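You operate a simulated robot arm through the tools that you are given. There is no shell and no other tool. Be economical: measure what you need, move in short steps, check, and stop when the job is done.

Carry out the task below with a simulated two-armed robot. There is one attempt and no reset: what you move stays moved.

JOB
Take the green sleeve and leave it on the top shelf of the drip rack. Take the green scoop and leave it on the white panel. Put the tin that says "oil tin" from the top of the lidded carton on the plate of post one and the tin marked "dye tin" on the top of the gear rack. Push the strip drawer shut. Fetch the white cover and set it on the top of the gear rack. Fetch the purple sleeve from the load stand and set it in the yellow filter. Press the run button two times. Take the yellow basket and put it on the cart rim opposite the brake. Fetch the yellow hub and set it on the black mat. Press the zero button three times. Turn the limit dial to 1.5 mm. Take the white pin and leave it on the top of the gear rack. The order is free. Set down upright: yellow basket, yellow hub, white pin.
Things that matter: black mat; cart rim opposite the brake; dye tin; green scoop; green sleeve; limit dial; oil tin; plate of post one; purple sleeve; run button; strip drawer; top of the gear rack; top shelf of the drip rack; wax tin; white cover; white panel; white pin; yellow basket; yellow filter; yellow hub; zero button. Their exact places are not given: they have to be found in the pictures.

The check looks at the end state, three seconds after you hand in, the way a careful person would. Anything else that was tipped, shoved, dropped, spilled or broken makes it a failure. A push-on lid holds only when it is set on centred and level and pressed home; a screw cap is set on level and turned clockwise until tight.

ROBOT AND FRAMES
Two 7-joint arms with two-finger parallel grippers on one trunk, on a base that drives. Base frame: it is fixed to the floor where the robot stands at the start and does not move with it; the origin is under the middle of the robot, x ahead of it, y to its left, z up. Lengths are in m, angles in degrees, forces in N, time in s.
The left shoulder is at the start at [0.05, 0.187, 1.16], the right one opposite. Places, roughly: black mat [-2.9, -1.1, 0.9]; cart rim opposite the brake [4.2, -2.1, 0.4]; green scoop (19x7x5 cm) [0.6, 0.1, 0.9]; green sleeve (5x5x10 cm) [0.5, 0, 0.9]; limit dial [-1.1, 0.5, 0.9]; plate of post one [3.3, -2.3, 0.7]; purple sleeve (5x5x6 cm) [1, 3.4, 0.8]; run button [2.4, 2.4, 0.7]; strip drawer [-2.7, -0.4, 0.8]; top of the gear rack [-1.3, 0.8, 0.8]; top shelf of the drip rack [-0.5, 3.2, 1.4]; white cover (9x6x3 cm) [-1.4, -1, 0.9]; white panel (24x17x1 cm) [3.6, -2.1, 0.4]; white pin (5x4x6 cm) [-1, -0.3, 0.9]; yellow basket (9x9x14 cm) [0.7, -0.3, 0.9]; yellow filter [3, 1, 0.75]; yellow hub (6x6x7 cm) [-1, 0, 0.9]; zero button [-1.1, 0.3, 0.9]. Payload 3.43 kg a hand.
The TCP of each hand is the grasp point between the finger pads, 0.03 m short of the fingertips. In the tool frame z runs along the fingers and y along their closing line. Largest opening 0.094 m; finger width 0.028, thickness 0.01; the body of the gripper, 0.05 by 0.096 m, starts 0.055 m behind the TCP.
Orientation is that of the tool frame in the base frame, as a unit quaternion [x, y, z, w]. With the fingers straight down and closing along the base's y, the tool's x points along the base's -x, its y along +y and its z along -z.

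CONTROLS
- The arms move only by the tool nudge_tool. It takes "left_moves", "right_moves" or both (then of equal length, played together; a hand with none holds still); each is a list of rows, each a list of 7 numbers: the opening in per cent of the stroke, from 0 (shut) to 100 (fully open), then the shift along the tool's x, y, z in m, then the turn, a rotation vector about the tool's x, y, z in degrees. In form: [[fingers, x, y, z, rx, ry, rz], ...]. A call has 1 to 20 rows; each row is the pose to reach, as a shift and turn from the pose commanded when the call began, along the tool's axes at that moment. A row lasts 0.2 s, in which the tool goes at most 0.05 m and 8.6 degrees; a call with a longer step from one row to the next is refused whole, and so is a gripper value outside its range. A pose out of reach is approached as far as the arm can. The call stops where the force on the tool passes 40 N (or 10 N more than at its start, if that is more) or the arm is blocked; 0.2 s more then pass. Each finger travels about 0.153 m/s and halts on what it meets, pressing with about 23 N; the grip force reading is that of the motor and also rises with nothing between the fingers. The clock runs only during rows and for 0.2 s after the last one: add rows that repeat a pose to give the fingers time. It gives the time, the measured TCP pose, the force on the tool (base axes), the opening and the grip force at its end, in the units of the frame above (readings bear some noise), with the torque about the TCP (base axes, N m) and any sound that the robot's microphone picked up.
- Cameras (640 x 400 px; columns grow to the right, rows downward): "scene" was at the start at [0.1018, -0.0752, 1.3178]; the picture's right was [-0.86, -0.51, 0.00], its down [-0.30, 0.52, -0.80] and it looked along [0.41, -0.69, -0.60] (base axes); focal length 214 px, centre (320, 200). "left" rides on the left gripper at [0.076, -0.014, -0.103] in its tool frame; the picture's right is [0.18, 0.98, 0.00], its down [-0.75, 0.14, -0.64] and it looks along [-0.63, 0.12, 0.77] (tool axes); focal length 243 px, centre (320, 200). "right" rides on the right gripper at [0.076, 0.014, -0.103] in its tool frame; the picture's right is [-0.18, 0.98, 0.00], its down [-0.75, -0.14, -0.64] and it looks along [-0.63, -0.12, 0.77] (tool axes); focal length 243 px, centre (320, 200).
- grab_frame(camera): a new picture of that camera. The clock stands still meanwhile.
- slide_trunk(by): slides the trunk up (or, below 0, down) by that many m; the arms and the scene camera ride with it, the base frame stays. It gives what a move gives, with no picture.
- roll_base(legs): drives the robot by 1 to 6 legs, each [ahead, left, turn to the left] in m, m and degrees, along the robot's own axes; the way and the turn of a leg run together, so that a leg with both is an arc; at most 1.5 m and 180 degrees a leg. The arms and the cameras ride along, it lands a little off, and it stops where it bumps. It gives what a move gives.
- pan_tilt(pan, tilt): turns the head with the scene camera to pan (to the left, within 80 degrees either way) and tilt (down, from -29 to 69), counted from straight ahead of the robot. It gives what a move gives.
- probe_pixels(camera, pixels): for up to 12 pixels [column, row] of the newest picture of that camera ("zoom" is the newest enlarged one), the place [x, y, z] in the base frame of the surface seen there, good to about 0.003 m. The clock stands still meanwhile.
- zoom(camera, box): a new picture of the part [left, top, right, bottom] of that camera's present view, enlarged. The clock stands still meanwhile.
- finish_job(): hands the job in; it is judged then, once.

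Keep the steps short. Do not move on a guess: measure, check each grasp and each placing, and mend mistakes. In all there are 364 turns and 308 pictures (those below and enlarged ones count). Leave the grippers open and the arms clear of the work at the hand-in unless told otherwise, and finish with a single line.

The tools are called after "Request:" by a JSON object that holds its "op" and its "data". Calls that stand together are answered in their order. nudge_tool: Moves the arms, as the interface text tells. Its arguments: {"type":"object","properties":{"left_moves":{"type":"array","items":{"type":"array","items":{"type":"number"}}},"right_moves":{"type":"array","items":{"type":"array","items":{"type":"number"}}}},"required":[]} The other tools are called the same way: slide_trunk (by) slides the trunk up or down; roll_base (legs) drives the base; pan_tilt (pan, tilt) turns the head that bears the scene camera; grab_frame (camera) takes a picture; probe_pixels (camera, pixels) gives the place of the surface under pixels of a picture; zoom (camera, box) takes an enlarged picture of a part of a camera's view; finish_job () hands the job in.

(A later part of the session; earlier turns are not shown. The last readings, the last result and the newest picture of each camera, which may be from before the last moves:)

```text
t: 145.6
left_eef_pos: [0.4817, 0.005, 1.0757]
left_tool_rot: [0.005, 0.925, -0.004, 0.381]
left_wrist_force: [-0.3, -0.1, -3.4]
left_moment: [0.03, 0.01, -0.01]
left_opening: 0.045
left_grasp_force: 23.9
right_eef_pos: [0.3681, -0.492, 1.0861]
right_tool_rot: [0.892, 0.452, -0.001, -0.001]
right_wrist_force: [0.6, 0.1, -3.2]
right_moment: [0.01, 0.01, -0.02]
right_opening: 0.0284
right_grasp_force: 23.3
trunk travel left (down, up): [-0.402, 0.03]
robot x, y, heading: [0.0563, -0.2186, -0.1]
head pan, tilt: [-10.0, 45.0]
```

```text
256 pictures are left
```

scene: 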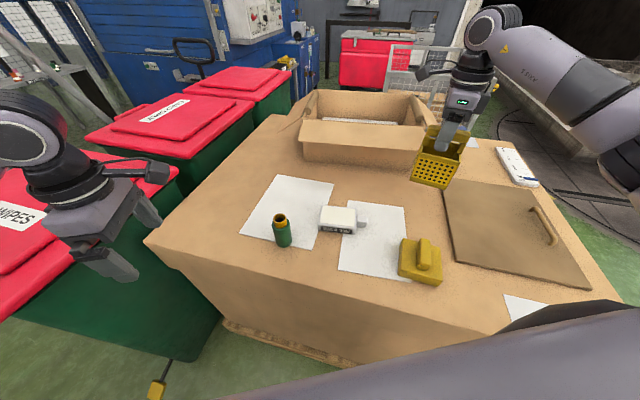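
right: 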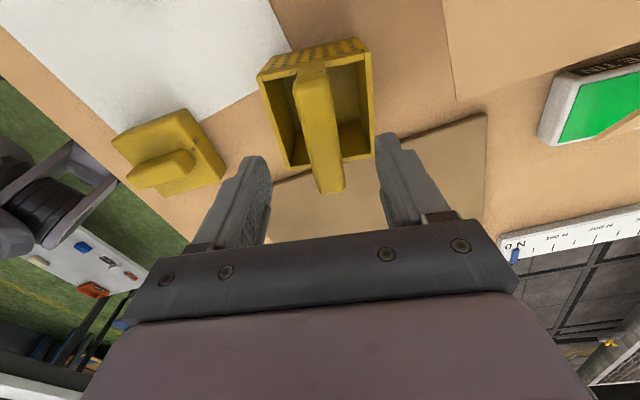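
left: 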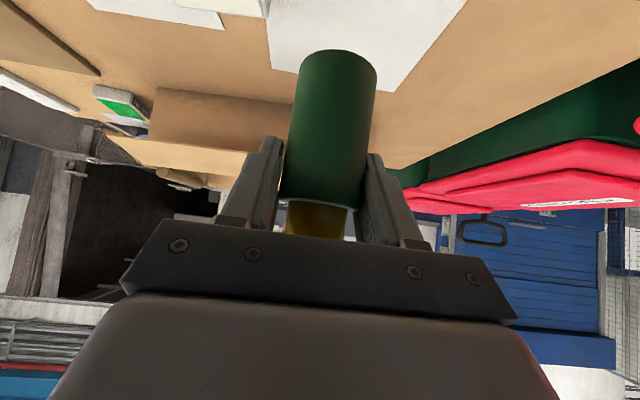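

Sleeve held. Drive both to the wagon rim: back, right, along the corridor, turn.

Request:
{"op": "roll_base", "data": {"legs": [[-0.2, 0, 0], [0, -1.23, 0], [1.5, 0, 0], [1.5, 0, 0], [1.45, 0, 0], [0, 0, -90]]}}

Request:
{"op": "pan_tilt", "data": {"pan": 0, "tilt": 50}}

Request:
{"op": "grab_frame", "data": {"camera": "scene"}}

```text
t: 177.7
left_eef_pos: [4.5429, -1.5146, 1.0757]
left_tool_rot: [0.611, 0.694, -0.253, 0.284]
left_wrist_force: [0.4, 0.4, -3.8]
left_moment: [0.01, -0.01, -0.01]
left_opening: 0.045
left_grasp_force: 22.9
right_eef_pos: [4.037, -1.4688, 1.0862]
right_tool_rot: [0.969, -0.247, 0.0, -0.001]
right_wrist_force: [-0.1, 0.2, -2.8]
right_moment: [0.0, -0.02, 0.0]
right_opening: 0.0284
right_grasp_force: 22.6
trunk travel left (down, up): [-0.402, 0.03]
robot x, y, heading: [4.2643, -1.1209, -82.8]
head pan, tilt: [-10.0, 45.0]
```

```text
t: 178.5
left_eef_pos: [4.5443, -1.515, 1.076]
left_tool_rot: [0.611, 0.694, -0.253, 0.284]
left_wrist_force: [0.5, 0.0, -3.8]
left_moment: [0.05, 0.01, 0.0]
left_opening: 0.0451
left_grasp_force: 23.2
right_eef_pos: [4.0367, -1.4678, 1.0873]
right_tool_rot: [0.969, -0.247, -0.001, -0.001]
right_wrist_force: [-0.2, -0.3, -2.3]
right_moment: [-0.03, 0.01, 0.01]
right_opening: 0.0283
right_grasp_force: 22.3
trunk travel left (down, up): [-0.402, 0.03]
robot x, y, heading: [4.2682, -1.1207, -82.7]
head pan, tilt: [0.0, 50.0]
```

```text
255 pictures are left
```

scene: 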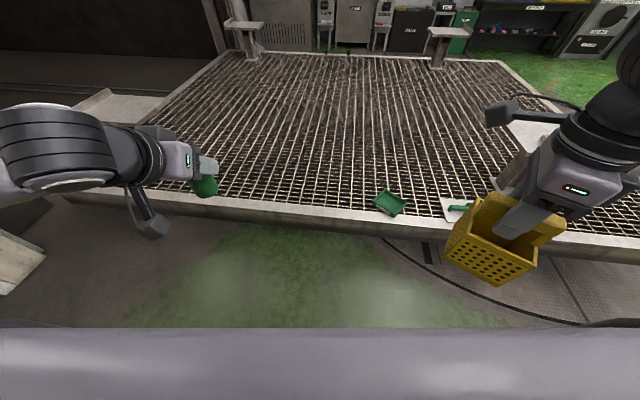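

Zoom at the rim and look for the brake.

Request:
{"op": "zoom", "data": {"camera": "scene", "box": [220, 130, 460, 280]}}

Request:
{"op": "pan_tilt", "data": {"pan": 0, "tilt": 20}}

Request:
{"op": "zoom", "data": {"camera": "scene", "box": [100, 80, 500, 330]}}

```text
2.67 times, centred on (340, 205) of scene
```

zoom: 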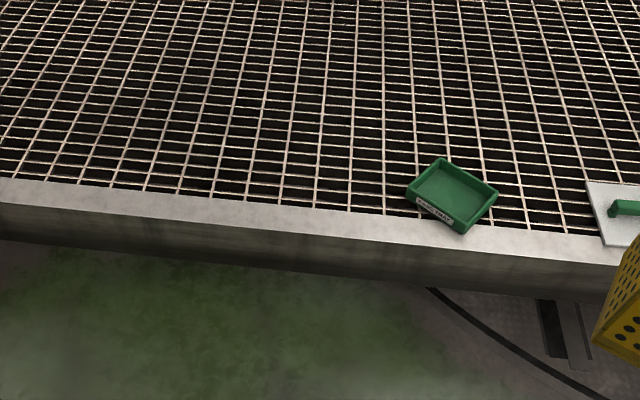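

```text
t: 179.4
left_eef_pos: [4.545, -1.5158, 1.0769]
left_tool_rot: [0.611, 0.694, -0.253, 0.284]
left_wrist_force: [-0.3, 0.2, -3.4]
left_moment: [-0.01, 0.0, 0.03]
left_opening: 0.0449
left_grasp_force: 22.6
right_eef_pos: [4.0361, -1.4682, 1.0869]
right_tool_rot: [0.969, -0.246, -0.001, -0.001]
right_wrist_force: [-0.3, 0.8, -2.4]
right_moment: [-0.01, 0.01, 0.01]
right_opening: 0.0282
right_grasp_force: 22.9
trunk travel left (down, up): [-0.402, 0.03]
robot x, y, heading: [4.2674, -1.1251, -82.6]
head pan, tilt: [0.0, 20.0]
```

```text
1.60 times, centred on (300, 205) of scene
```

zoom: 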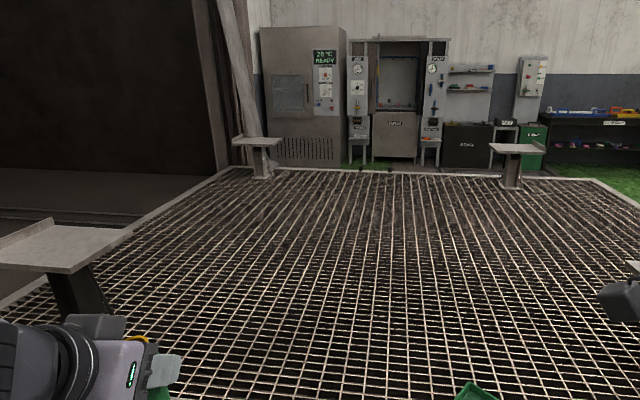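

The mid of this long rim is (≈4.25, −2). Measure the rim width.

Request:
{"op": "pan_tilt", "data": {"pan": 0, "tilt": 50}}

Request:
{"op": "zoom", "data": {"camera": "scene", "box": [240, 160, 440, 260]}}

Request:
{"op": "probe_pixels", "data": {"camera": "zoom", "pixels": [[320, 157], [320, 170], [322, 184], [322, 198], [322, 145], [180, 140], [180, 165], [450, 200], [300, 135]]}}

```text
t: 180.4
left_eef_pos: [4.544, -1.515, 1.0761]
left_tool_rot: [0.611, 0.694, -0.253, 0.284]
left_wrist_force: [0.7, -0.1, -4.3]
left_moment: [-0.01, 0.02, -0.01]
left_opening: 0.0449
left_grasp_force: 23.4
right_eef_pos: [4.0372, -1.468, 1.0868]
right_tool_rot: [0.969, -0.247, -0.001, -0.001]
right_wrist_force: [0.2, -1.0, -2.4]
right_moment: [-0.01, -0.01, 0.0]
right_opening: 0.0285
right_grasp_force: 22.9
trunk travel left (down, up): [-0.402, 0.03]
robot x, y, heading: [4.2672, -1.122, -82.6]
head pan, tilt: [0.0, 50.0]
```

```text
3.20 times, centred on (340, 210) of scene
```

zoom: 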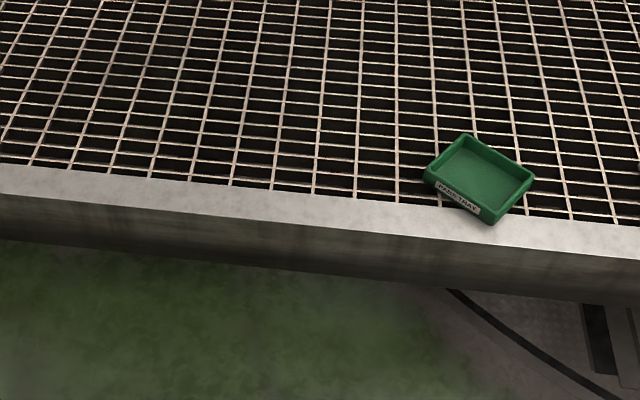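

```text
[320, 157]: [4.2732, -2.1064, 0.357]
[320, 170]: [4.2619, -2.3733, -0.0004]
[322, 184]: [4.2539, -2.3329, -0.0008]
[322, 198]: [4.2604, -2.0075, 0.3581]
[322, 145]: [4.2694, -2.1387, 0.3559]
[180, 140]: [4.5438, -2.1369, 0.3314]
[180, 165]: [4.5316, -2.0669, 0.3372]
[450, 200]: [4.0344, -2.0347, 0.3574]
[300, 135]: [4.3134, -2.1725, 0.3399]
```

Rim: outer edge y −1.95, inner −2.01, z 0.357. Drive up to the wagon squarely.

Request:
{"op": "roll_base", "data": {"legs": [[0, 0, -7.4], [0, 0.13, 0], [0.44, 0, 0], [0.1, 0, 0]]}}

Request:
{"op": "slide_trunk", "data": {"by": -0.35}}

Request:
{"op": "grab_frame", "data": {"camera": "scene"}}

```text
t: 185.2
left_eef_pos: [4.6265, -2.0454, 1.076]
left_tool_rot: [0.653, 0.655, -0.269, 0.269]
left_wrist_force: [-0.2, -0.2, -2.9]
left_moment: [0.02, 0.06, 0.0]
left_opening: 0.0451
left_grasp_force: 22.4
right_eef_pos: [4.1286, -1.9371, 1.0869]
right_tool_rot: [0.952, -0.306, 0.0, -0.001]
right_wrist_force: [0.0, 0.7, -2.5]
right_moment: [-0.04, 0.03, -0.02]
right_opening: 0.0282
right_grasp_force: 22.8
trunk travel left (down, up): [-0.402, 0.03]
robot x, y, heading: [4.3954, -1.6266, -89.8]
head pan, tilt: [0.0, 50.0]
stopped in leg 4: the robot was blocked; the commanded pose is now the measured one
```

```text
t: 188.6
left_eef_pos: [4.6272, -2.0465, 0.7258]
left_tool_rot: [0.651, 0.656, -0.269, 0.269]
left_wrist_force: [-1.2, -0.4, -3.9]
left_moment: [0.0, 0.02, 0.02]
left_opening: 0.045
left_grasp_force: 22.8
right_eef_pos: [4.1301, -1.9385, 0.7365]
right_tool_rot: [0.952, -0.306, 0.0, 0.0]
right_wrist_force: [0.8, 0.1, -2.9]
right_moment: [-0.01, 0.0, -0.02]
right_opening: 0.0284
right_grasp_force: 22.4
trunk travel left (down, up): [-0.052, 0.38]
robot x, y, heading: [4.4001, -1.6233, -89.8]
head pan, tilt: [0.0, 50.0]
```

```text
251 pictures are left
```

scene: 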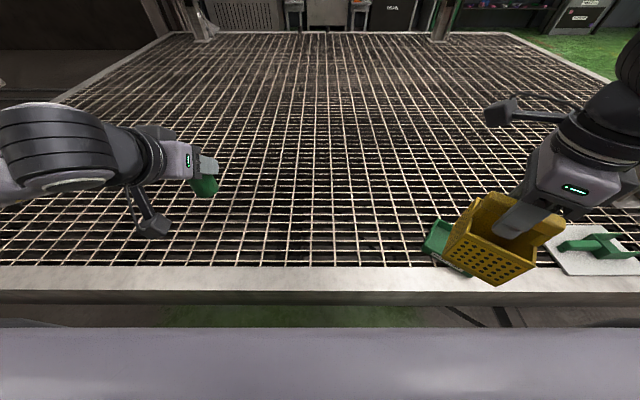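

Align the basket with the rim and move over it.

Request:
{"op": "nudge_tool", "data": {"right_moves": [[0, 0.025, -0.003, 0, 0, 0, -7], [0, 0.05, -0.006, 0, 0, 0, -14], [0, 0.075, -0.009, 0, 0, 0, -21], [0, 0.1, -0.012, 0, 0, 0, -28], [0, 0.1244, -0.0153, 0.02, 0, 0, -35.6], [0, 0.1244, -0.0153, 0.06, 0, 0, -35.6], [0, 0.1244, -0.0153, 0.1, 0, 0, -35.6], [0, 0.1244, -0.0153, 0.14, 0, 0, -35.6], [0, 0.1244, -0.0153, 0.18, 0, 0, -35.6], [0, 0.1244, -0.0153, 0.22, 0, 0, -35.6]]}}

Request:
{"op": "grab_frame", "data": {"camera": "scene"}}

```text
t: 190.8
left_eef_pos: [4.6277, -2.0463, 0.7251]
left_tool_rot: [0.652, 0.656, -0.27, 0.268]
left_wrist_force: [0.1, 0.1, -2.7]
left_moment: [0.02, -0.03, 0.0]
left_opening: 0.045
left_grasp_force: 22.9
right_eef_pos: [4.2397, -1.9999, 0.516]
right_tool_rot: [1.0, -0.001, 0.0, -0.001]
right_wrist_force: [1.2, 1.0, -2.0]
right_moment: [0.03, 0.0, -0.02]
right_opening: 0.0285
right_grasp_force: 23.1
trunk travel left (down, up): [-0.052, 0.38]
robot x, y, heading: [4.3981, -1.6226, -89.9]
head pan, tilt: [0.0, 50.0]
```

```text
250 pictures are left
```

scene: 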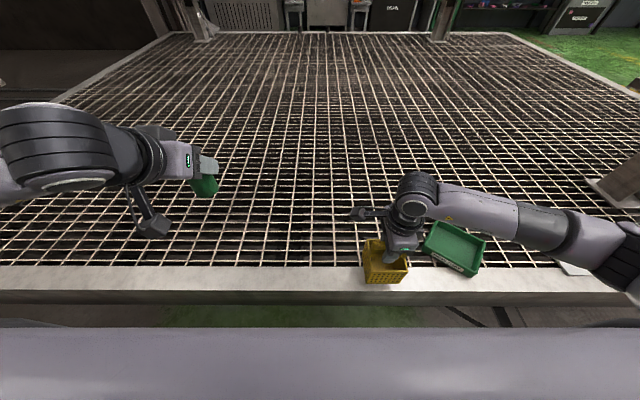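

Request:
{"op": "nudge_tool", "data": {"right_moves": [[0, 0, 0, 0.02, 0, 0, 0], [0, 0, 0, 0.034, 0, 0, 0], [0, 0, 0, 0.04, 0, 0, 0]]}}

Request:
{"op": "zoom", "data": {"camera": "scene", "box": [320, 170, 520, 310]}}

```text
t: 191.6
left_eef_pos: [4.6266, -2.0466, 0.7264]
left_tool_rot: [0.652, 0.656, -0.27, 0.268]
left_wrist_force: [0.6, -0.6, -3.5]
left_moment: [-0.01, -0.01, 0.0]
left_opening: 0.045
left_grasp_force: 22.8
right_eef_pos: [4.2406, -1.9994, 0.4779]
right_tool_rot: [1.0, -0.001, 0.001, 0.001]
right_wrist_force: [0.9, 2.7, 11.1]
right_moment: [0.06, 0.61, -0.13]
right_opening: 0.0284
right_grasp_force: 22.9
trunk travel left (down, up): [-0.052, 0.38]
robot x, y, heading: [4.4006, -1.6204, -90.2]
head pan, tilt: [0.0, 50.0]
```

```text
2.86 times, centred on (420, 240) of scene
```

zoom: 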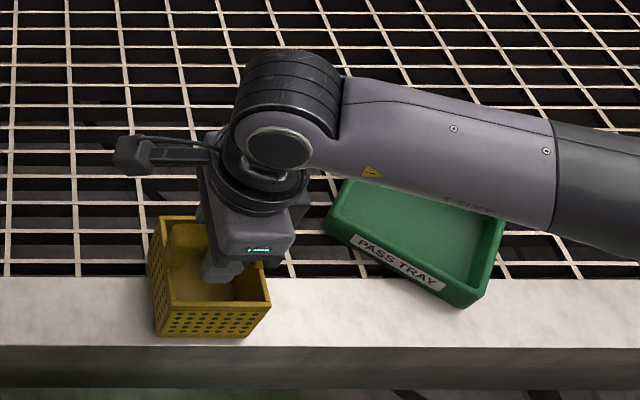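

Contact. Open the fingers and raise straight up.

Request:
{"op": "nudge_tool", "data": {"right_moves": [[40, 0, 0, -0.001, 0, 0, 0], [60, 0, 0, -0.001, 0, 0, 0], [60, 0, 0, -0.001, 0, 0, 0], [60, 0, 0, -0.03, 0, 0, 0], [60, 0, 0, -0.06, 0, 0, 0], [60, 0, 0, -0.1, 0, 0, 0], [60, 0, 0, -0.14, 0, 0, 0], [60, 0, 0, -0.18, 0, 0, 0], [60, 0, 0, -0.22, 0, 0, 0]]}}

Request:
{"op": "zoom", "data": {"camera": "scene", "box": [320, 170, 520, 310]}}

```text
t: 193.6
left_eef_pos: [4.6268, -2.0469, 0.7248]
left_tool_rot: [0.652, 0.656, -0.269, 0.269]
left_wrist_force: [-0.1, 0.0, -4.4]
left_moment: [0.03, -0.01, 0.0]
left_opening: 0.045
left_grasp_force: 22.7
right_eef_pos: [4.2349, -1.9992, 0.6985]
right_tool_rot: [1.0, -0.001, -0.001, -0.003]
right_wrist_force: [0.1, -0.9, 0.6]
right_moment: [0.02, 0.0, -0.01]
right_opening: 0.0568
right_grasp_force: 0.1
trunk travel left (down, up): [-0.052, 0.38]
robot x, y, heading: [4.4013, -1.6247, -90.0]
head pan, tilt: [0.0, 50.0]
```

```text
2.86 times, centred on (420, 240) of scene
```

zoom: 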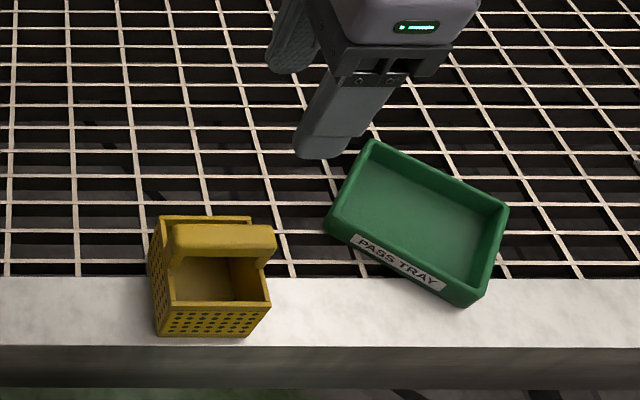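

Basket stands on the rim. Verify the brake location: look to the right side of the wagon.

Request:
{"op": "slide_trunk", "data": {"by": 0.38}}

Request:
{"op": "pan_tilt", "data": {"pan": -35, "tilt": 20}}

Request:
{"op": "grab_frame", "data": {"camera": "scene"}}

Request:
{"op": "zoom", "data": {"camera": "scene", "box": [200, 100, 520, 300]}}

```text
t: 197.3
left_eef_pos: [4.6271, -2.0478, 1.105]
left_tool_rot: [0.652, 0.656, -0.269, 0.269]
left_wrist_force: [1.1, 0.5, -3.5]
left_moment: [-0.02, -0.02, 0.02]
left_opening: 0.0451
left_grasp_force: 23.0
right_eef_pos: [4.235, -1.999, 1.0787]
right_tool_rot: [1.0, -0.001, -0.001, -0.001]
right_wrist_force: [0.3, -0.8, -0.2]
right_moment: [0.02, 0.03, 0.02]
right_opening: 0.0565
right_grasp_force: 0.1
trunk travel left (down, up): [-0.432, 0.0]
robot x, y, heading: [4.4026, -1.6273, -89.5]
head pan, tilt: [0.0, 50.0]
```

```text
t: 198.3
left_eef_pos: [4.627, -2.0466, 1.1046]
left_tool_rot: [0.652, 0.656, -0.269, 0.269]
left_wrist_force: [0.1, -0.2, -2.9]
left_moment: [-0.03, -0.02, -0.01]
left_opening: 0.0448
left_grasp_force: 23.1
right_eef_pos: [4.2353, -1.9987, 1.0794]
right_tool_rot: [1.0, 0.0, 0.0, -0.001]
right_wrist_force: [0.3, 0.2, 0.2]
right_moment: [-0.02, 0.03, 0.0]
right_opening: 0.0561
right_grasp_force: 0.0
trunk travel left (down, up): [-0.432, 0.0]
robot x, y, heading: [4.3992, -1.6255, -89.8]
head pan, tilt: [-35.0, 20.0]
```

```text
247 pictures are left
```

scene: 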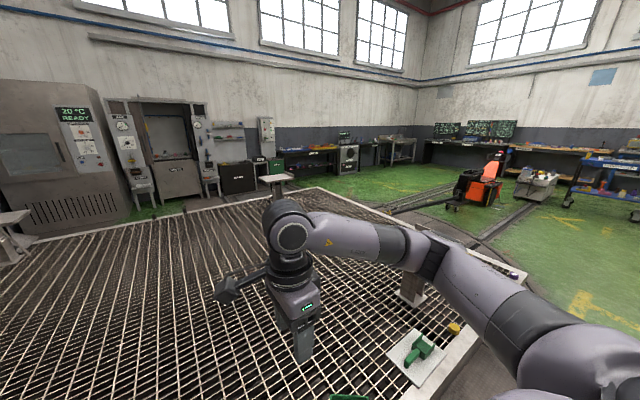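

```text
2.00 times, centred on (360, 200) of scene
```

zoom: 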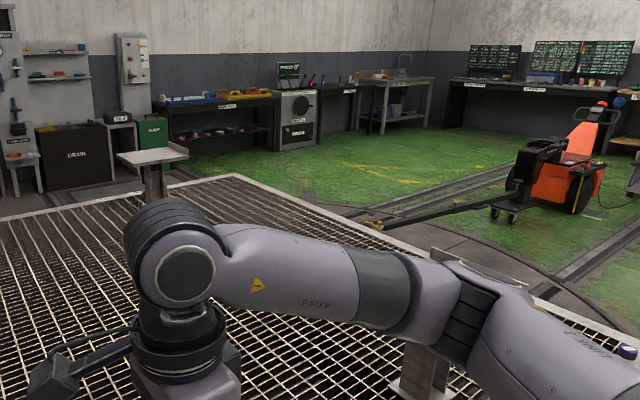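

The brake lever is on the far rim; near rim is right. Now back off and turn to look toward +y.

Request:
{"op": "roll_base", "data": {"legs": [[-0.35, 0, 0], [0, 0, 120]]}}

Request:
{"op": "pan_tilt", "data": {"pan": 40, "tilt": 20}}

Request:
{"op": "grab_frame", "data": {"camera": "scene"}}

```text
t: 205.5
left_eef_pos: [4.6661, -0.8745, 1.1055]
left_tool_rot: [-0.225, 0.897, 0.091, 0.37]
left_wrist_force: [0.1, -0.1, -3.7]
left_moment: [-0.01, -0.02, 0.02]
left_opening: 0.0449
left_grasp_force: 22.8
right_eef_pos: [4.8053, -1.2433, 1.0792]
right_tool_rot: [0.517, 0.856, -0.001, 0.0]
right_wrist_force: [-0.9, -0.7, 0.3]
right_moment: [-0.01, 0.04, 0.01]
right_opening: 0.0563
right_grasp_force: 0.1
trunk travel left (down, up): [-0.432, 0.0]
robot x, y, heading: [4.3987, -1.2698, 28.1]
head pan, tilt: [-35.0, 20.0]
```

```text
t: 206.9
left_eef_pos: [4.6649, -0.8747, 1.1049]
left_tool_rot: [-0.224, 0.897, 0.091, 0.37]
left_wrist_force: [-0.5, -0.3, -2.9]
left_moment: [-0.01, -0.01, 0.02]
left_opening: 0.0452
left_grasp_force: 23.0
right_eef_pos: [4.8061, -1.2443, 1.0782]
right_tool_rot: [0.518, 0.855, -0.001, -0.001]
right_wrist_force: [-0.2, -0.5, 0.3]
right_moment: [0.02, 0.02, 0.0]
right_opening: 0.0564
right_grasp_force: 0.0
trunk travel left (down, up): [-0.432, 0.0]
robot x, y, heading: [4.3975, -1.273, 28.1]
head pan, tilt: [40.0, 20.0]
```

```text
245 pictures are left
```

scene: 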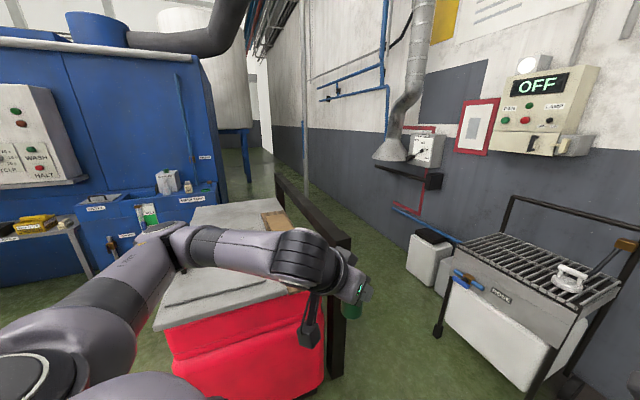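

Request:
{"op": "pan_tilt", "data": {"pan": 78, "tilt": 15}}

Request:
{"op": "grab_frame", "data": {"camera": "scene"}}

```text
t: 208.0
left_eef_pos: [4.6659, -0.8752, 1.106]
left_tool_rot: [-0.224, 0.897, 0.091, 0.37]
left_wrist_force: [1.2, -0.1, -3.5]
left_moment: [0.0, 0.04, -0.01]
left_opening: 0.0448
left_grasp_force: 22.8
right_eef_pos: [4.805, -1.2437, 1.0791]
right_tool_rot: [0.518, 0.855, -0.002, -0.001]
right_wrist_force: [-0.1, 0.4, -0.2]
right_moment: [0.04, 0.01, 0.02]
right_opening: 0.0563
right_grasp_force: 0.2
trunk travel left (down, up): [-0.432, 0.0]
robot x, y, heading: [4.3978, -1.2739, 28.2]
head pan, tilt: [78.0, 15.0]
```

```text
244 pictures are left
```

scene: 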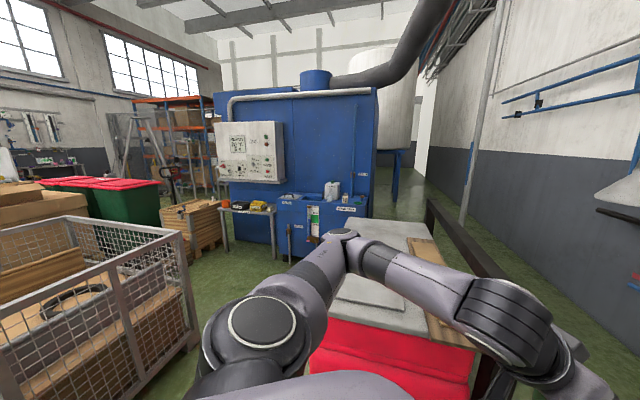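

Request:
{"op": "zoom", "data": {"camera": "scene", "box": [130, 80, 390, 270]}}

Request:
{"op": "probe_pixels", "data": {"camera": "scene", "pixels": [[248, 160], [262, 207], [232, 207], [310, 205], [335, 190], [190, 250], [165, 185], [225, 250], [190, 350], [160, 225], [330, 320], [350, 225]]}}

```text
2.11 times, centred on (260, 175) of scene
```

zoom: 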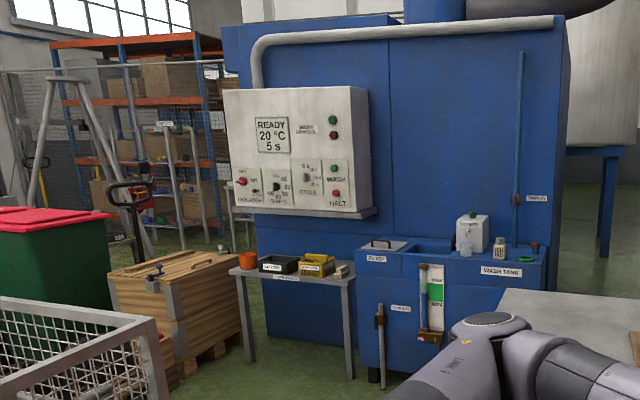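

```text
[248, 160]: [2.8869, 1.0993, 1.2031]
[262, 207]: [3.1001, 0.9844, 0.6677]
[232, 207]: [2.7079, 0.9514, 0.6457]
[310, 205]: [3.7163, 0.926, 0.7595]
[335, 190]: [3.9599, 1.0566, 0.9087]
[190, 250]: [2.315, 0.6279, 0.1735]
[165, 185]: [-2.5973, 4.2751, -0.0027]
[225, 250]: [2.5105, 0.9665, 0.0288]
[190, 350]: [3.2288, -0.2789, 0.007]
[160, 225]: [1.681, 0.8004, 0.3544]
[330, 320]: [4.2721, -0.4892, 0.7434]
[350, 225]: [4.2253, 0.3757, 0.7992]
```

Map is clearer. Return along y≈−1.35 toward the start area, checking pose.

Request:
{"op": "roll_base", "data": {"legs": [[0, 0, 152], [0, 0.1, 0], [1.5, 0, 0], [0.8, 0, 0]]}}

```text
t: 226.6
left_eef_pos: [1.6501, -1.7616, 1.1046]
left_tool_rot: [0.924, 0.032, -0.381, 0.011]
left_wrist_force: [0.2, 0.4, -3.7]
left_moment: [0.0, -0.05, 0.02]
left_opening: 0.0448
left_grasp_force: 23.0
right_eef_pos: [1.6728, -1.368, 1.0796]
right_tool_rot: [0.728, -0.685, 0.0, 0.0]
right_wrist_force: [-1.0, 0.5, 0.2]
right_moment: [0.04, -0.01, 0.03]
right_opening: 0.0565
right_grasp_force: 0.1
trunk travel left (down, up): [-0.432, 0.0]
robot x, y, heading: [2.0562, -1.5074, -176.2]
head pan, tilt: [78.0, 15.0]
```

Request:
{"op": "roll_base", "data": {"legs": [[0, -0.2, -4], [1.5, 0, 0], [0.85, 0, 0], [0, 0, -90]]}}

Request:
{"op": "pan_tilt", "data": {"pan": 0, "tilt": 20}}

Request:
{"op": "grab_frame", "data": {"camera": "scene"}}

```text
t: 243.2
left_eef_pos: [-0.5009, -0.8114, 1.1044]
left_tool_rot: [-0.629, 0.678, 0.258, 0.279]
left_wrist_force: [-0.9, -0.4, -3.2]
left_moment: [-0.05, -0.01, 0.0]
left_opening: 0.0449
left_grasp_force: 22.9
right_eef_pos: [-0.1143, -0.8903, 1.0786]
right_tool_rot: [0.043, 0.999, 0.0, 0.0]
right_wrist_force: [0.7, -0.3, 0.2]
right_moment: [0.01, -0.03, 0.02]
right_opening: 0.0564
right_grasp_force: 0.0
trunk travel left (down, up): [-0.432, 0.0]
robot x, y, heading: [-0.3106, -1.2463, 85.5]
head pan, tilt: [78.0, 15.0]
```

```text
t: 244.8
left_eef_pos: [-0.5011, -0.8096, 1.1058]
left_tool_rot: [-0.629, 0.678, 0.257, 0.28]
left_wrist_force: [-0.2, 0.5, -3.4]
left_moment: [-0.03, -0.04, 0.0]
left_opening: 0.0447
left_grasp_force: 22.7
right_eef_pos: [-0.1149, -0.8902, 1.0786]
right_tool_rot: [0.043, 0.999, -0.002, 0.0]
right_wrist_force: [0.4, 0.0, -1.3]
right_moment: [0.0, 0.0, -0.03]
right_opening: 0.0564
right_grasp_force: 0.1
trunk travel left (down, up): [-0.432, 0.0]
robot x, y, heading: [-0.3103, -1.2468, 85.5]
head pan, tilt: [0.0, 20.0]
```

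```text
242 pictures are left
```

scene: 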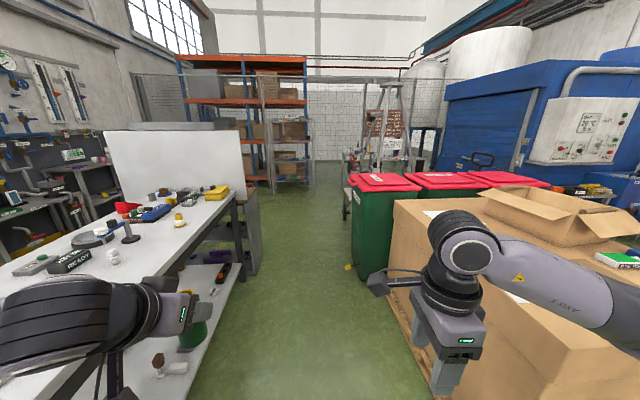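

Aisle is clear. Measure it.

Request:
{"op": "probe_pixels", "data": {"camera": "scene", "pixels": [[236, 200], [255, 240], [350, 260], [347, 268], [277, 190], [300, 185], [310, 120], [265, 105], [345, 220], [385, 160], [330, 200], [290, 118]]}}

Request:
{"op": "zoom", "data": {"camera": "scene", "box": [160, 40, 480, 240]}}

```text
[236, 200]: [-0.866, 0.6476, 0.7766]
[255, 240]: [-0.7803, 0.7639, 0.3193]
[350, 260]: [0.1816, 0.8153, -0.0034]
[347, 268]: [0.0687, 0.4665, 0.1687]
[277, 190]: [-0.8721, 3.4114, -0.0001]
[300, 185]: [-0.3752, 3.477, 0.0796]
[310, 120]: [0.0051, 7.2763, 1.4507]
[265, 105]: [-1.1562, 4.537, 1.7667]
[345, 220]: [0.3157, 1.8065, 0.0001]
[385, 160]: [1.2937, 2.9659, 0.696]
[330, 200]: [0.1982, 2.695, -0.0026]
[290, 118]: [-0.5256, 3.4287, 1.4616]
```

```text
2.00 times, centred on (320, 140) of scene
```

zoom: 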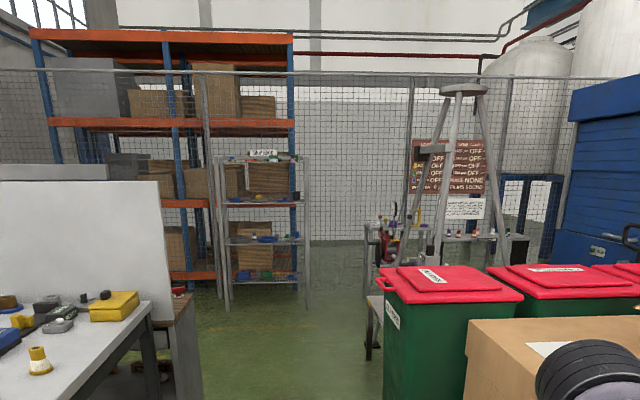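

Request:
{"op": "roll_base", "data": {"legs": [[0, 0, 4.5], [1.5, 0, 0], [1.5, 0, 0], [0.55, 0, 0]]}}

Request:
{"op": "pan_tilt", "data": {"pan": 10, "tilt": 5}}

Request:
{"op": "grab_frame", "data": {"camera": "scene"}}

```text
t: 254.3
left_eef_pos: [-0.5453, 0.8051, 1.1001]
left_tool_rot: [0.661, -0.651, -0.268, -0.259]
left_wrist_force: [0.1, -0.5, -3.0]
left_moment: [-0.01, 0.01, 0.01]
left_opening: 0.045
left_grasp_force: 23.1
right_eef_pos: [-0.1507, 0.766, 1.0799]
right_tool_rot: [-0.006, 1.0, 0.001, -0.002]
right_wrist_force: [-0.2, -0.3, 0.4]
right_moment: [-0.01, 0.0, 0.01]
right_opening: 0.0565
right_grasp_force: 0.0
trunk travel left (down, up): [-0.432, 0.0]
robot x, y, heading: [-0.3126, 0.3958, 90.8]
head pan, tilt: [0.0, 20.0]
stopped in leg 3: the robot was blocked; the commanded pose is now the measured one
```

```text
t: 255.0
left_eef_pos: [-0.5453, 0.8044, 1.1007]
left_tool_rot: [0.661, -0.65, -0.27, -0.261]
left_wrist_force: [0.6, 0.0, -3.8]
left_moment: [0.01, 0.02, 0.01]
left_opening: 0.0448
left_grasp_force: 23.4
right_eef_pos: [-0.1496, 0.766, 1.0812]
right_tool_rot: [-0.004, 1.0, 0.003, -0.002]
right_wrist_force: [-0.3, -0.2, -0.2]
right_moment: [0.0, 0.03, -0.02]
right_opening: 0.0563
right_grasp_force: 0.1
trunk travel left (down, up): [-0.432, 0.0]
robot x, y, heading: [-0.3134, 0.3938, 90.9]
head pan, tilt: [10.0, 5.0]
```

```text
240 pictures are left
```

scene: 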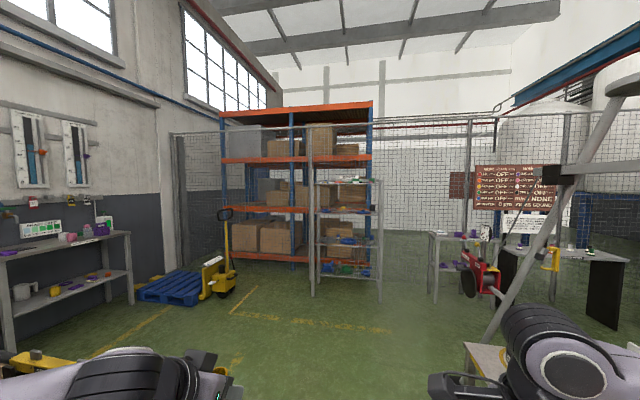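

Blocked. Look down both sides.

Request:
{"op": "pan_tilt", "data": {"pan": -50, "tilt": 60}}

Request:
{"op": "grab_frame", "data": {"camera": "scene"}}

Request:
{"op": "pan_tilt", "data": {"pan": 50, "tilt": 55}}

Request:
{"op": "grab_frame", "data": {"camera": "scene"}}

```text
t: 256.3
left_eef_pos: [-0.5451, 0.8049, 1.1011]
left_tool_rot: [0.66, -0.651, -0.268, -0.261]
left_wrist_force: [0.0, 0.0, -2.6]
left_moment: [-0.02, 0.01, -0.01]
left_opening: 0.0447
left_grasp_force: 22.6
right_eef_pos: [-0.1505, 0.765, 1.0813]
right_tool_rot: [-0.005, 1.0, 0.003, -0.002]
right_wrist_force: [-0.3, 0.2, 0.9]
right_moment: [0.0, 0.01, 0.01]
right_opening: 0.0563
right_grasp_force: 0.0
trunk travel left (down, up): [-0.432, 0.0]
robot x, y, heading: [-0.3133, 0.3924, 91.0]
head pan, tilt: [-50.0, 60.0]
```

```text
239 pictures are left
```

scene: 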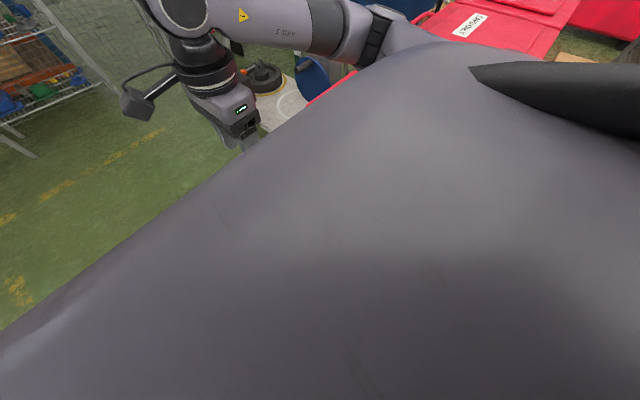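

```text
t: 258.1
left_eef_pos: [-0.5445, 0.8062, 1.1019]
left_tool_rot: [0.661, -0.651, -0.268, -0.26]
left_wrist_force: [0.1, -0.1, -3.1]
left_moment: [-0.04, -0.01, -0.03]
left_opening: 0.0447
left_grasp_force: 23.5
right_eef_pos: [-0.1501, 0.7661, 1.0818]
right_tool_rot: [-0.005, 1.0, 0.003, -0.002]
right_wrist_force: [0.9, -0.6, 0.2]
right_moment: [-0.01, -0.01, -0.03]
right_opening: 0.0563
right_grasp_force: 0.0
trunk travel left (down, up): [-0.432, 0.0]
robot x, y, heading: [-0.3116, 0.3963, 91.3]
head pan, tilt: [50.0, 55.0]
```

```text
238 pictures are left
```

scene: 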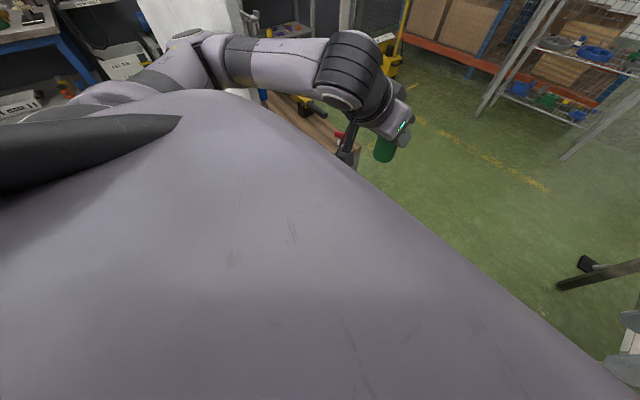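

Request:
{"op": "probe_pixels", "data": {"camera": "scene", "pixels": [[185, 38], [165, 10], [240, 10], [300, 110], [345, 150], [270, 95], [205, 15], [120, 60]]}}

Request:
{"op": "zoom", "data": {"camera": "scene", "box": [60, 0, 420, 200]}}

```text
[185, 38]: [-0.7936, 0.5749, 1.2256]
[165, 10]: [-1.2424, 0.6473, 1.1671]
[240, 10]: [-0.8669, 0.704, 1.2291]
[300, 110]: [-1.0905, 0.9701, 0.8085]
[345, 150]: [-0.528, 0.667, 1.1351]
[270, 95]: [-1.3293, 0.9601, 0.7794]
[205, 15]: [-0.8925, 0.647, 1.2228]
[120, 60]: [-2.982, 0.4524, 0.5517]
```

```text
1.78 times, centred on (240, 100) of scene
```

zoom: 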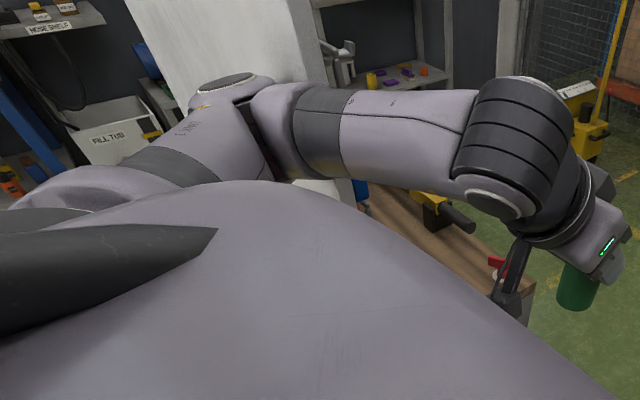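

The left elbow touched the upright white board. Back off, turn to 50° so the elbow tucks in, and shift slightly.

Request:
{"op": "roll_base", "data": {"legs": [[-0.12, 0.0, 0], [0, 0, -41]]}}

Request:
{"op": "pan_tilt", "data": {"pan": 60, "tilt": 45}}

Request:
{"op": "grab_frame", "data": {"camera": "scene"}}

```text
t: 261.2
left_eef_pos: [-0.2181, 0.7451, 1.0984]
left_tool_rot: [-0.396, 0.84, 0.16, 0.335]
left_wrist_force: [-0.5, -0.4, -4.3]
left_moment: [0.01, 0.02, -0.02]
left_opening: 0.0448
left_grasp_force: 23.3
right_eef_pos: [0.0571, 0.4584, 1.078]
right_tool_rot: [0.342, 0.94, -0.001, 0.0]
right_wrist_force: [-0.5, 0.1, 0.3]
right_moment: [0.01, 0.0, -0.03]
right_opening: 0.0563
right_grasp_force: 0.0
trunk travel left (down, up): [-0.432, 0.0]
robot x, y, heading: [-0.3137, 0.2761, 50.4]
head pan, tilt: [50.0, 55.0]
```

```text
t: 261.9
left_eef_pos: [-0.2181, 0.7443, 1.097]
left_tool_rot: [-0.396, 0.84, 0.16, 0.335]
left_wrist_force: [0.0, 1.3, -3.3]
left_moment: [-0.01, 0.02, 0.02]
left_opening: 0.0451
left_grasp_force: 23.4
right_eef_pos: [0.0567, 0.4571, 1.0789]
right_tool_rot: [0.343, 0.939, 0.0, 0.0]
right_wrist_force: [0.2, -0.1, -0.2]
right_moment: [-0.01, -0.01, 0.05]
right_opening: 0.0563
right_grasp_force: 0.1
trunk travel left (down, up): [-0.432, 0.0]
robot x, y, heading: [-0.311, 0.278, 50.4]
head pan, tilt: [60.0, 45.0]
```

```text
236 pictures are left
```

scene: 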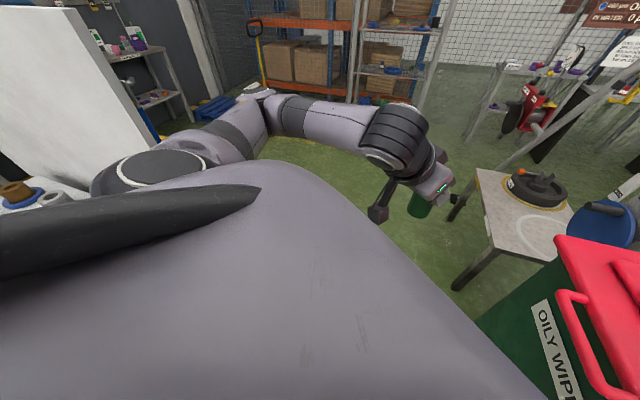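

Request:
{"op": "probe_pixels", "data": {"camera": "scene", "pixels": [[470, 285], [460, 212], [480, 180], [520, 190], [425, 205], [600, 300], [330, 160], [440, 130], [540, 180], [50, 190]]}}

```text
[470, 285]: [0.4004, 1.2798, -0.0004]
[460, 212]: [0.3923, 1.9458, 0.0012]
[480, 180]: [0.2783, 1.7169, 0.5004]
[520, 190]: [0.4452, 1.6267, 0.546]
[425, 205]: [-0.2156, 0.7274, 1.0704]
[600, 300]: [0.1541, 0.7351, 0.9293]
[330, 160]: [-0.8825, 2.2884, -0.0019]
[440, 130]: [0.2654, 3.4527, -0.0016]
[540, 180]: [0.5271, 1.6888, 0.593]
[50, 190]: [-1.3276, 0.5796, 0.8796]
```

Request:
{"op": "roll_base", "data": {"legs": [[0.82, 0.74, 0], [0.66, 0.55, 0], [0, 0, 40]]}}

Request:
{"op": "pan_tilt", "data": {"pan": 10, "tilt": 5}}

Request:
{"op": "grab_frame", "data": {"camera": "scene"}}

```text
t: 273.7
left_eef_pos: [-0.6213, 2.6774, 1.0978]
left_tool_rot: [0.664, -0.648, -0.267, -0.259]
left_wrist_force: [-0.1, 0.3, -3.6]
left_moment: [0.01, 0.02, -0.01]
left_opening: 0.0447
left_grasp_force: 22.8
right_eef_pos: [-0.2268, 2.6414, 1.0796]
right_tool_rot: [-0.009, 1.0, -0.001, 0.0]
right_wrist_force: [0.1, 0.1, 0.6]
right_moment: [-0.01, 0.02, 0.01]
right_opening: 0.0566
right_grasp_force: 0.0
trunk travel left (down, up): [-0.432, 0.0]
robot x, y, heading: [-0.3809, 2.2597, 91.4]
head pan, tilt: [60.0, 45.0]
```

```text
t: 274.9
left_eef_pos: [-0.6207, 2.6773, 1.0963]
left_tool_rot: [0.665, -0.648, -0.267, -0.257]
left_wrist_force: [0.5, 0.3, -2.9]
left_moment: [-0.02, -0.01, 0.01]
left_opening: 0.0449
left_grasp_force: 22.9
right_eef_pos: [-0.2252, 2.6406, 1.0791]
right_tool_rot: [-0.008, 1.0, -0.001, -0.001]
right_wrist_force: [-0.5, 0.3, 0.0]
right_moment: [0.02, -0.01, -0.01]
right_opening: 0.0563
right_grasp_force: 0.0
trunk travel left (down, up): [-0.432, 0.0]
robot x, y, heading: [-0.3823, 2.2599, 91.4]
head pan, tilt: [10.0, 5.0]
```

```text
235 pictures are left
```

scene: 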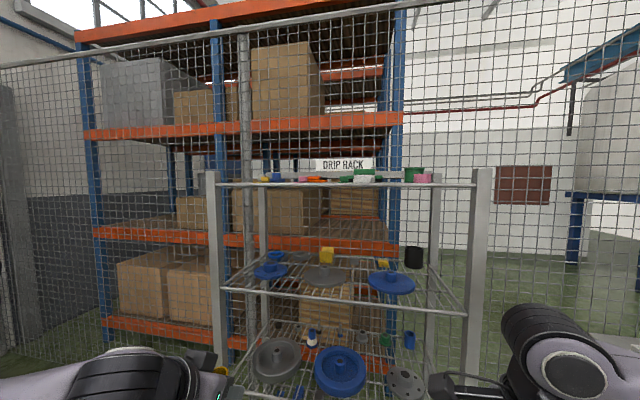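

Top shelf is about eye height. Measure, and raise the right hand's camera to look onto it.

Request:
{"op": "probe_pixels", "data": {"camera": "scene", "pixels": [[340, 185], [230, 184], [470, 185], [215, 200], [482, 200], [343, 165], [412, 174], [265, 179], [310, 179], [365, 176], [262, 195], [437, 195]]}}

Request:
{"op": "nudge_tool", "data": {"right_moves": [[60, 0, 0, -0.05, 0, 0, 0], [60, 0, 0, -0.1, 0, 0, 0], [60, 0, 0, -0.15, 0, 0, 0], [60, 0, 0, -0.2, 0, 0, 0], [60, 0, 0, -0.25, 0, 0, 0], [60, 0, 0, -0.3, 0, 0, 0], [60, 0, 0, -0.35, 0, 0, 0], [60, 0, 0, -0.4, 0, 0, 0], [60, 0, 0, -0.45, 0, 0, 0]]}}

Request:
{"op": "grab_frame", "data": {"camera": "right"}}

Request:
{"op": "zoom", "data": {"camera": "scene", "box": [200, 140, 500, 320]}}

```text
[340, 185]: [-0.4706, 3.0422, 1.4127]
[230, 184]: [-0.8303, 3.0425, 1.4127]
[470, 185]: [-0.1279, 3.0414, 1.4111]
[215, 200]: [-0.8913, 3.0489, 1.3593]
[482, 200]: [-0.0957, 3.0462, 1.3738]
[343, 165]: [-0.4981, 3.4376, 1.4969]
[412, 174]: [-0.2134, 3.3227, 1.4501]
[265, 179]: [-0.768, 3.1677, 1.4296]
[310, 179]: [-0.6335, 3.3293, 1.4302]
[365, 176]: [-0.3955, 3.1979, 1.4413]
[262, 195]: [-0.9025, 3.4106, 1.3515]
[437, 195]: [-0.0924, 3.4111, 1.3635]
```

```text
t: 276.9
left_eef_pos: [-0.6214, 2.6758, 1.0976]
left_tool_rot: [0.665, -0.648, -0.267, -0.258]
left_wrist_force: [-0.9, 0.2, -2.7]
left_moment: [-0.03, -0.03, -0.03]
left_opening: 0.0448
left_grasp_force: 23.1
right_eef_pos: [-0.2253, 2.6303, 1.4516]
right_tool_rot: [-0.009, 1.0, 0.001, -0.001]
right_wrist_force: [-1.1, -0.8, 0.8]
right_moment: [0.03, 0.0, 0.0]
right_opening: 0.0563
right_grasp_force: 0.1
right hand out of reach, approached as far as the arm can: row 8, 9
trunk travel left (down, up): [-0.432, 0.0]
robot x, y, heading: [-0.382, 2.2611, 91.5]
head pan, tilt: [10.0, 5.0]
```

```text
234 pictures are left
```

right: 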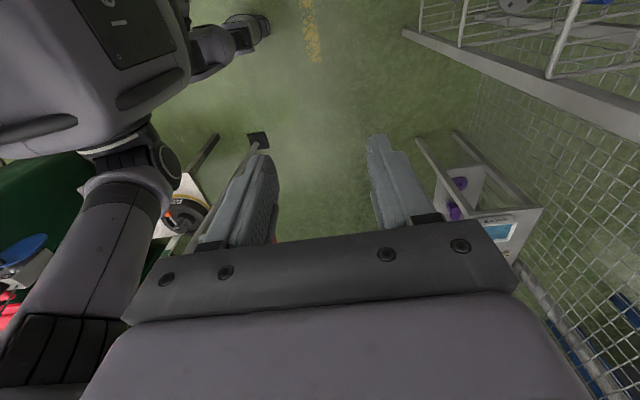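

```text
2.13 times, centred on (350, 230) of scene
```

zoom: 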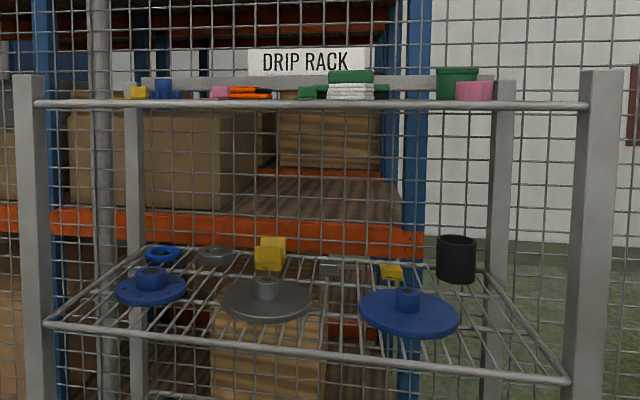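

Front bar y 3.04, z 1.412; free front strip near x ≈ −0.56. Check wire spacing with a zoom.

Request:
{"op": "zoom", "data": {"camera": "scene", "box": [260, 160, 400, 260]}}

Request:
{"op": "zoom", "data": {"camera": "scene", "box": [210, 240, 470, 320]}}

```text
4.00 times, centred on (330, 210) of scene
```

zoom: 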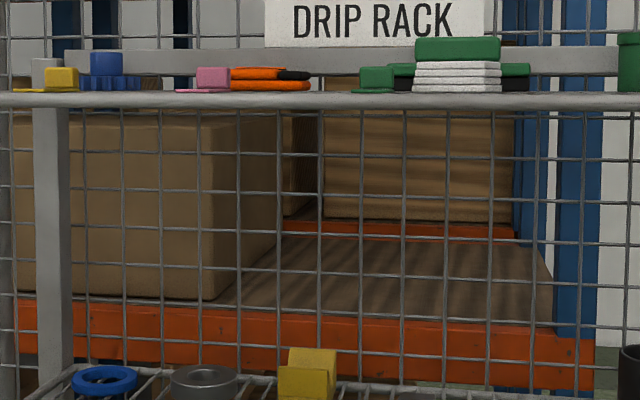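

```text
2.46 times, centred on (340, 280) of scene
```

zoom: 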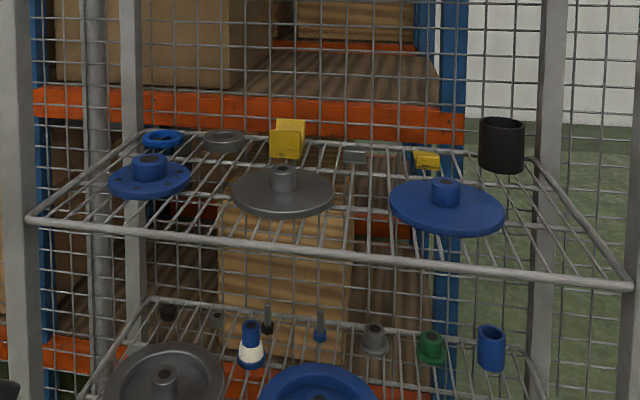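

Request:
{"op": "grab_frame", "data": {"camera": "scene"}}

Request:
{"op": "probe_pixels", "data": {"camera": "scene", "pixels": [[325, 180], [333, 179], [354, 180], [313, 180], [307, 182], [287, 178], [275, 180], [352, 182], [370, 180], [385, 178], [264, 182], [425, 178]]}}

```text
230 pictures are left
```

scene: 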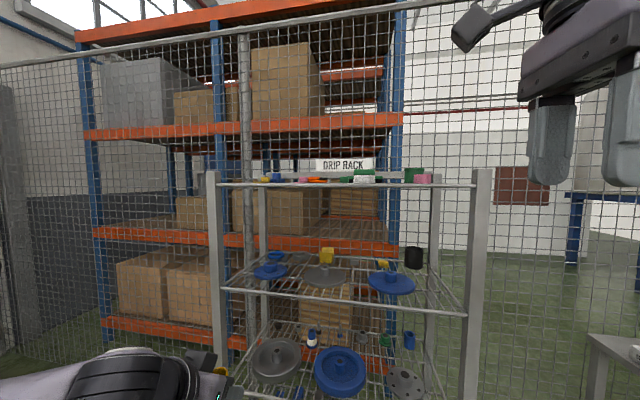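

```text
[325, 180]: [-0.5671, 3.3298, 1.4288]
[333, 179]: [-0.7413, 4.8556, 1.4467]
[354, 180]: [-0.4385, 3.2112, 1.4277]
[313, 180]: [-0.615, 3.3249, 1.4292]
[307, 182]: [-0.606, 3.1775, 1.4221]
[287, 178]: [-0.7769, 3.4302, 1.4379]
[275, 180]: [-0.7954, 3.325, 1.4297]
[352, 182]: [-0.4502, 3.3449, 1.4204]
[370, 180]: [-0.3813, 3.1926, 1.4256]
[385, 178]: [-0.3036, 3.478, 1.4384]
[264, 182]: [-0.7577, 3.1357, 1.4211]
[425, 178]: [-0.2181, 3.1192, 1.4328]
```

Free spot about (−0.52, 3.11). Raise the left hand above shelf height and tuck the right.

Request:
{"op": "nudge_tool", "data": {"left_moves": [[0, -0.027, 0, -0.034, 0, 0, 0], [0, -0.054, 0, -0.068, 0, 0, 0], [0, -0.081, 0, -0.102, 0, 0, 0], [0, -0.108, 0, -0.136, 0, 0, 0], [0, -0.135, 0, -0.17, 0, 0, 0], [0, -0.162, 0, -0.204, 0, 0, 0], [0, -0.189, 0, -0.238, 0, 0, 0], [0, -0.216, 0, -0.272, 0, 0, 0], [0, -0.243, 0, -0.306, 0, 0, 0], [0, -0.27, 0, -0.34, 0, 0, 0]], "right_moves": [[60, 0.01, 0, 0.036, 0, 0, 0], [60, 0.02, 0, 0.072, 0, 0, 0], [60, 0.03, 0, 0.108, 0, 0, 0], [60, 0.04, 0, 0.144, 0, 0, 0], [60, 0.05, 0, 0.18, 0, 0, 0], [60, 0.06, 0, 0.216, 0, 0, 0], [60, 0.07, 0, 0.252, 0, 0, 0], [60, 0.08, 0, 0.288, 0, 0, 0], [60, 0.09, 0, 0.324, 0, 0, 0], [60, 0.1, 0, 0.36, 0, 0, 0]]}}

```text
t: 279.1
left_eef_pos: [-0.6184, 2.636, 1.5331]
left_tool_rot: [0.665, -0.649, -0.267, -0.257]
left_wrist_force: [1.2, 0.0, -2.2]
left_moment: [0.0, 0.01, 0.0]
left_opening: 0.0448
left_grasp_force: 22.7
right_eef_pos: [-0.3266, 2.6274, 1.0901]
right_tool_rot: [-0.008, 1.0, 0.0, -0.001]
right_wrist_force: [0.6, -0.2, -0.4]
right_moment: [0.02, -0.01, -0.01]
right_opening: 0.0564
right_grasp_force: 0.0
trunk travel left (down, up): [-0.432, 0.0]
robot x, y, heading: [-0.3842, 2.2662, 91.1]
head pan, tilt: [10.0, 5.0]
```

Request:
{"op": "nudge_tool", "data": {"right_moves": [[60, -0.03, -0.03, 0, 0, 0, 0], [60, -0.06, -0.06, 0, 0, 0, 0], [60, -0.09, -0.09, 0, 0, 0, 0], [60, -0.09, -0.11, 0, 0, 0, 0]]}}

Request:
{"op": "roll_base", "data": {"legs": [[0.2, 0, -1], [0.15, 0, 0]]}}

Request:
{"op": "grab_frame", "data": {"camera": "scene"}}

```text
t: 280.1
left_eef_pos: [-0.6192, 2.6367, 1.5325]
left_tool_rot: [0.665, -0.648, -0.266, -0.258]
left_wrist_force: [-0.9, -0.1, -3.8]
left_moment: [-0.04, 0.01, 0.04]
left_opening: 0.0446
left_grasp_force: 23.3
right_eef_pos: [-0.2371, 2.5189, 1.0881]
right_tool_rot: [-0.008, 1.0, -0.001, -0.001]
right_wrist_force: [-0.4, 0.2, -0.2]
right_moment: [0.01, 0.03, 0.01]
right_opening: 0.0564
right_grasp_force: 0.1
trunk travel left (down, up): [-0.432, 0.0]
robot x, y, heading: [-0.3834, 2.2637, 91.5]
head pan, tilt: [10.0, 5.0]
```

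```text
t: 282.7
left_eef_pos: [-0.6157, 2.9873, 1.5323]
left_tool_rot: [0.659, -0.654, -0.265, -0.259]
left_wrist_force: [0.1, 0.3, -3.4]
left_moment: [-0.04, 0.03, 0.02]
left_opening: 0.0449
left_grasp_force: 22.7
right_eef_pos: [-0.2365, 2.8621, 1.0871]
right_tool_rot: [0.001, 1.0, -0.001, 0.0]
right_wrist_force: [0.0, 0.7, -0.8]
right_moment: [0.0, -0.01, -0.02]
right_opening: 0.056
right_grasp_force: 0.0
trunk travel left (down, up): [-0.432, 0.0]
robot x, y, heading: [-0.3864, 2.6043, 90.5]
head pan, tilt: [10.0, 5.0]
```

```text
229 pictures are left
```

scene: 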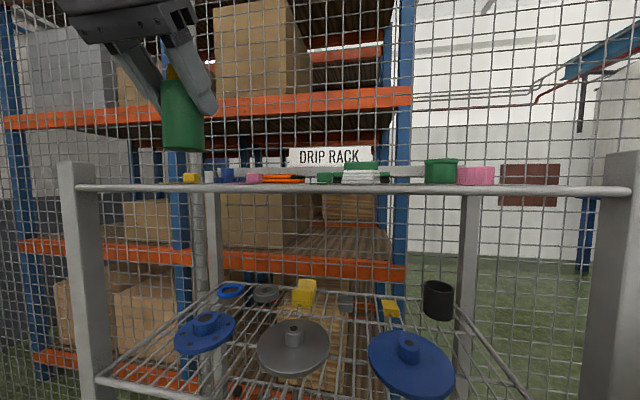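

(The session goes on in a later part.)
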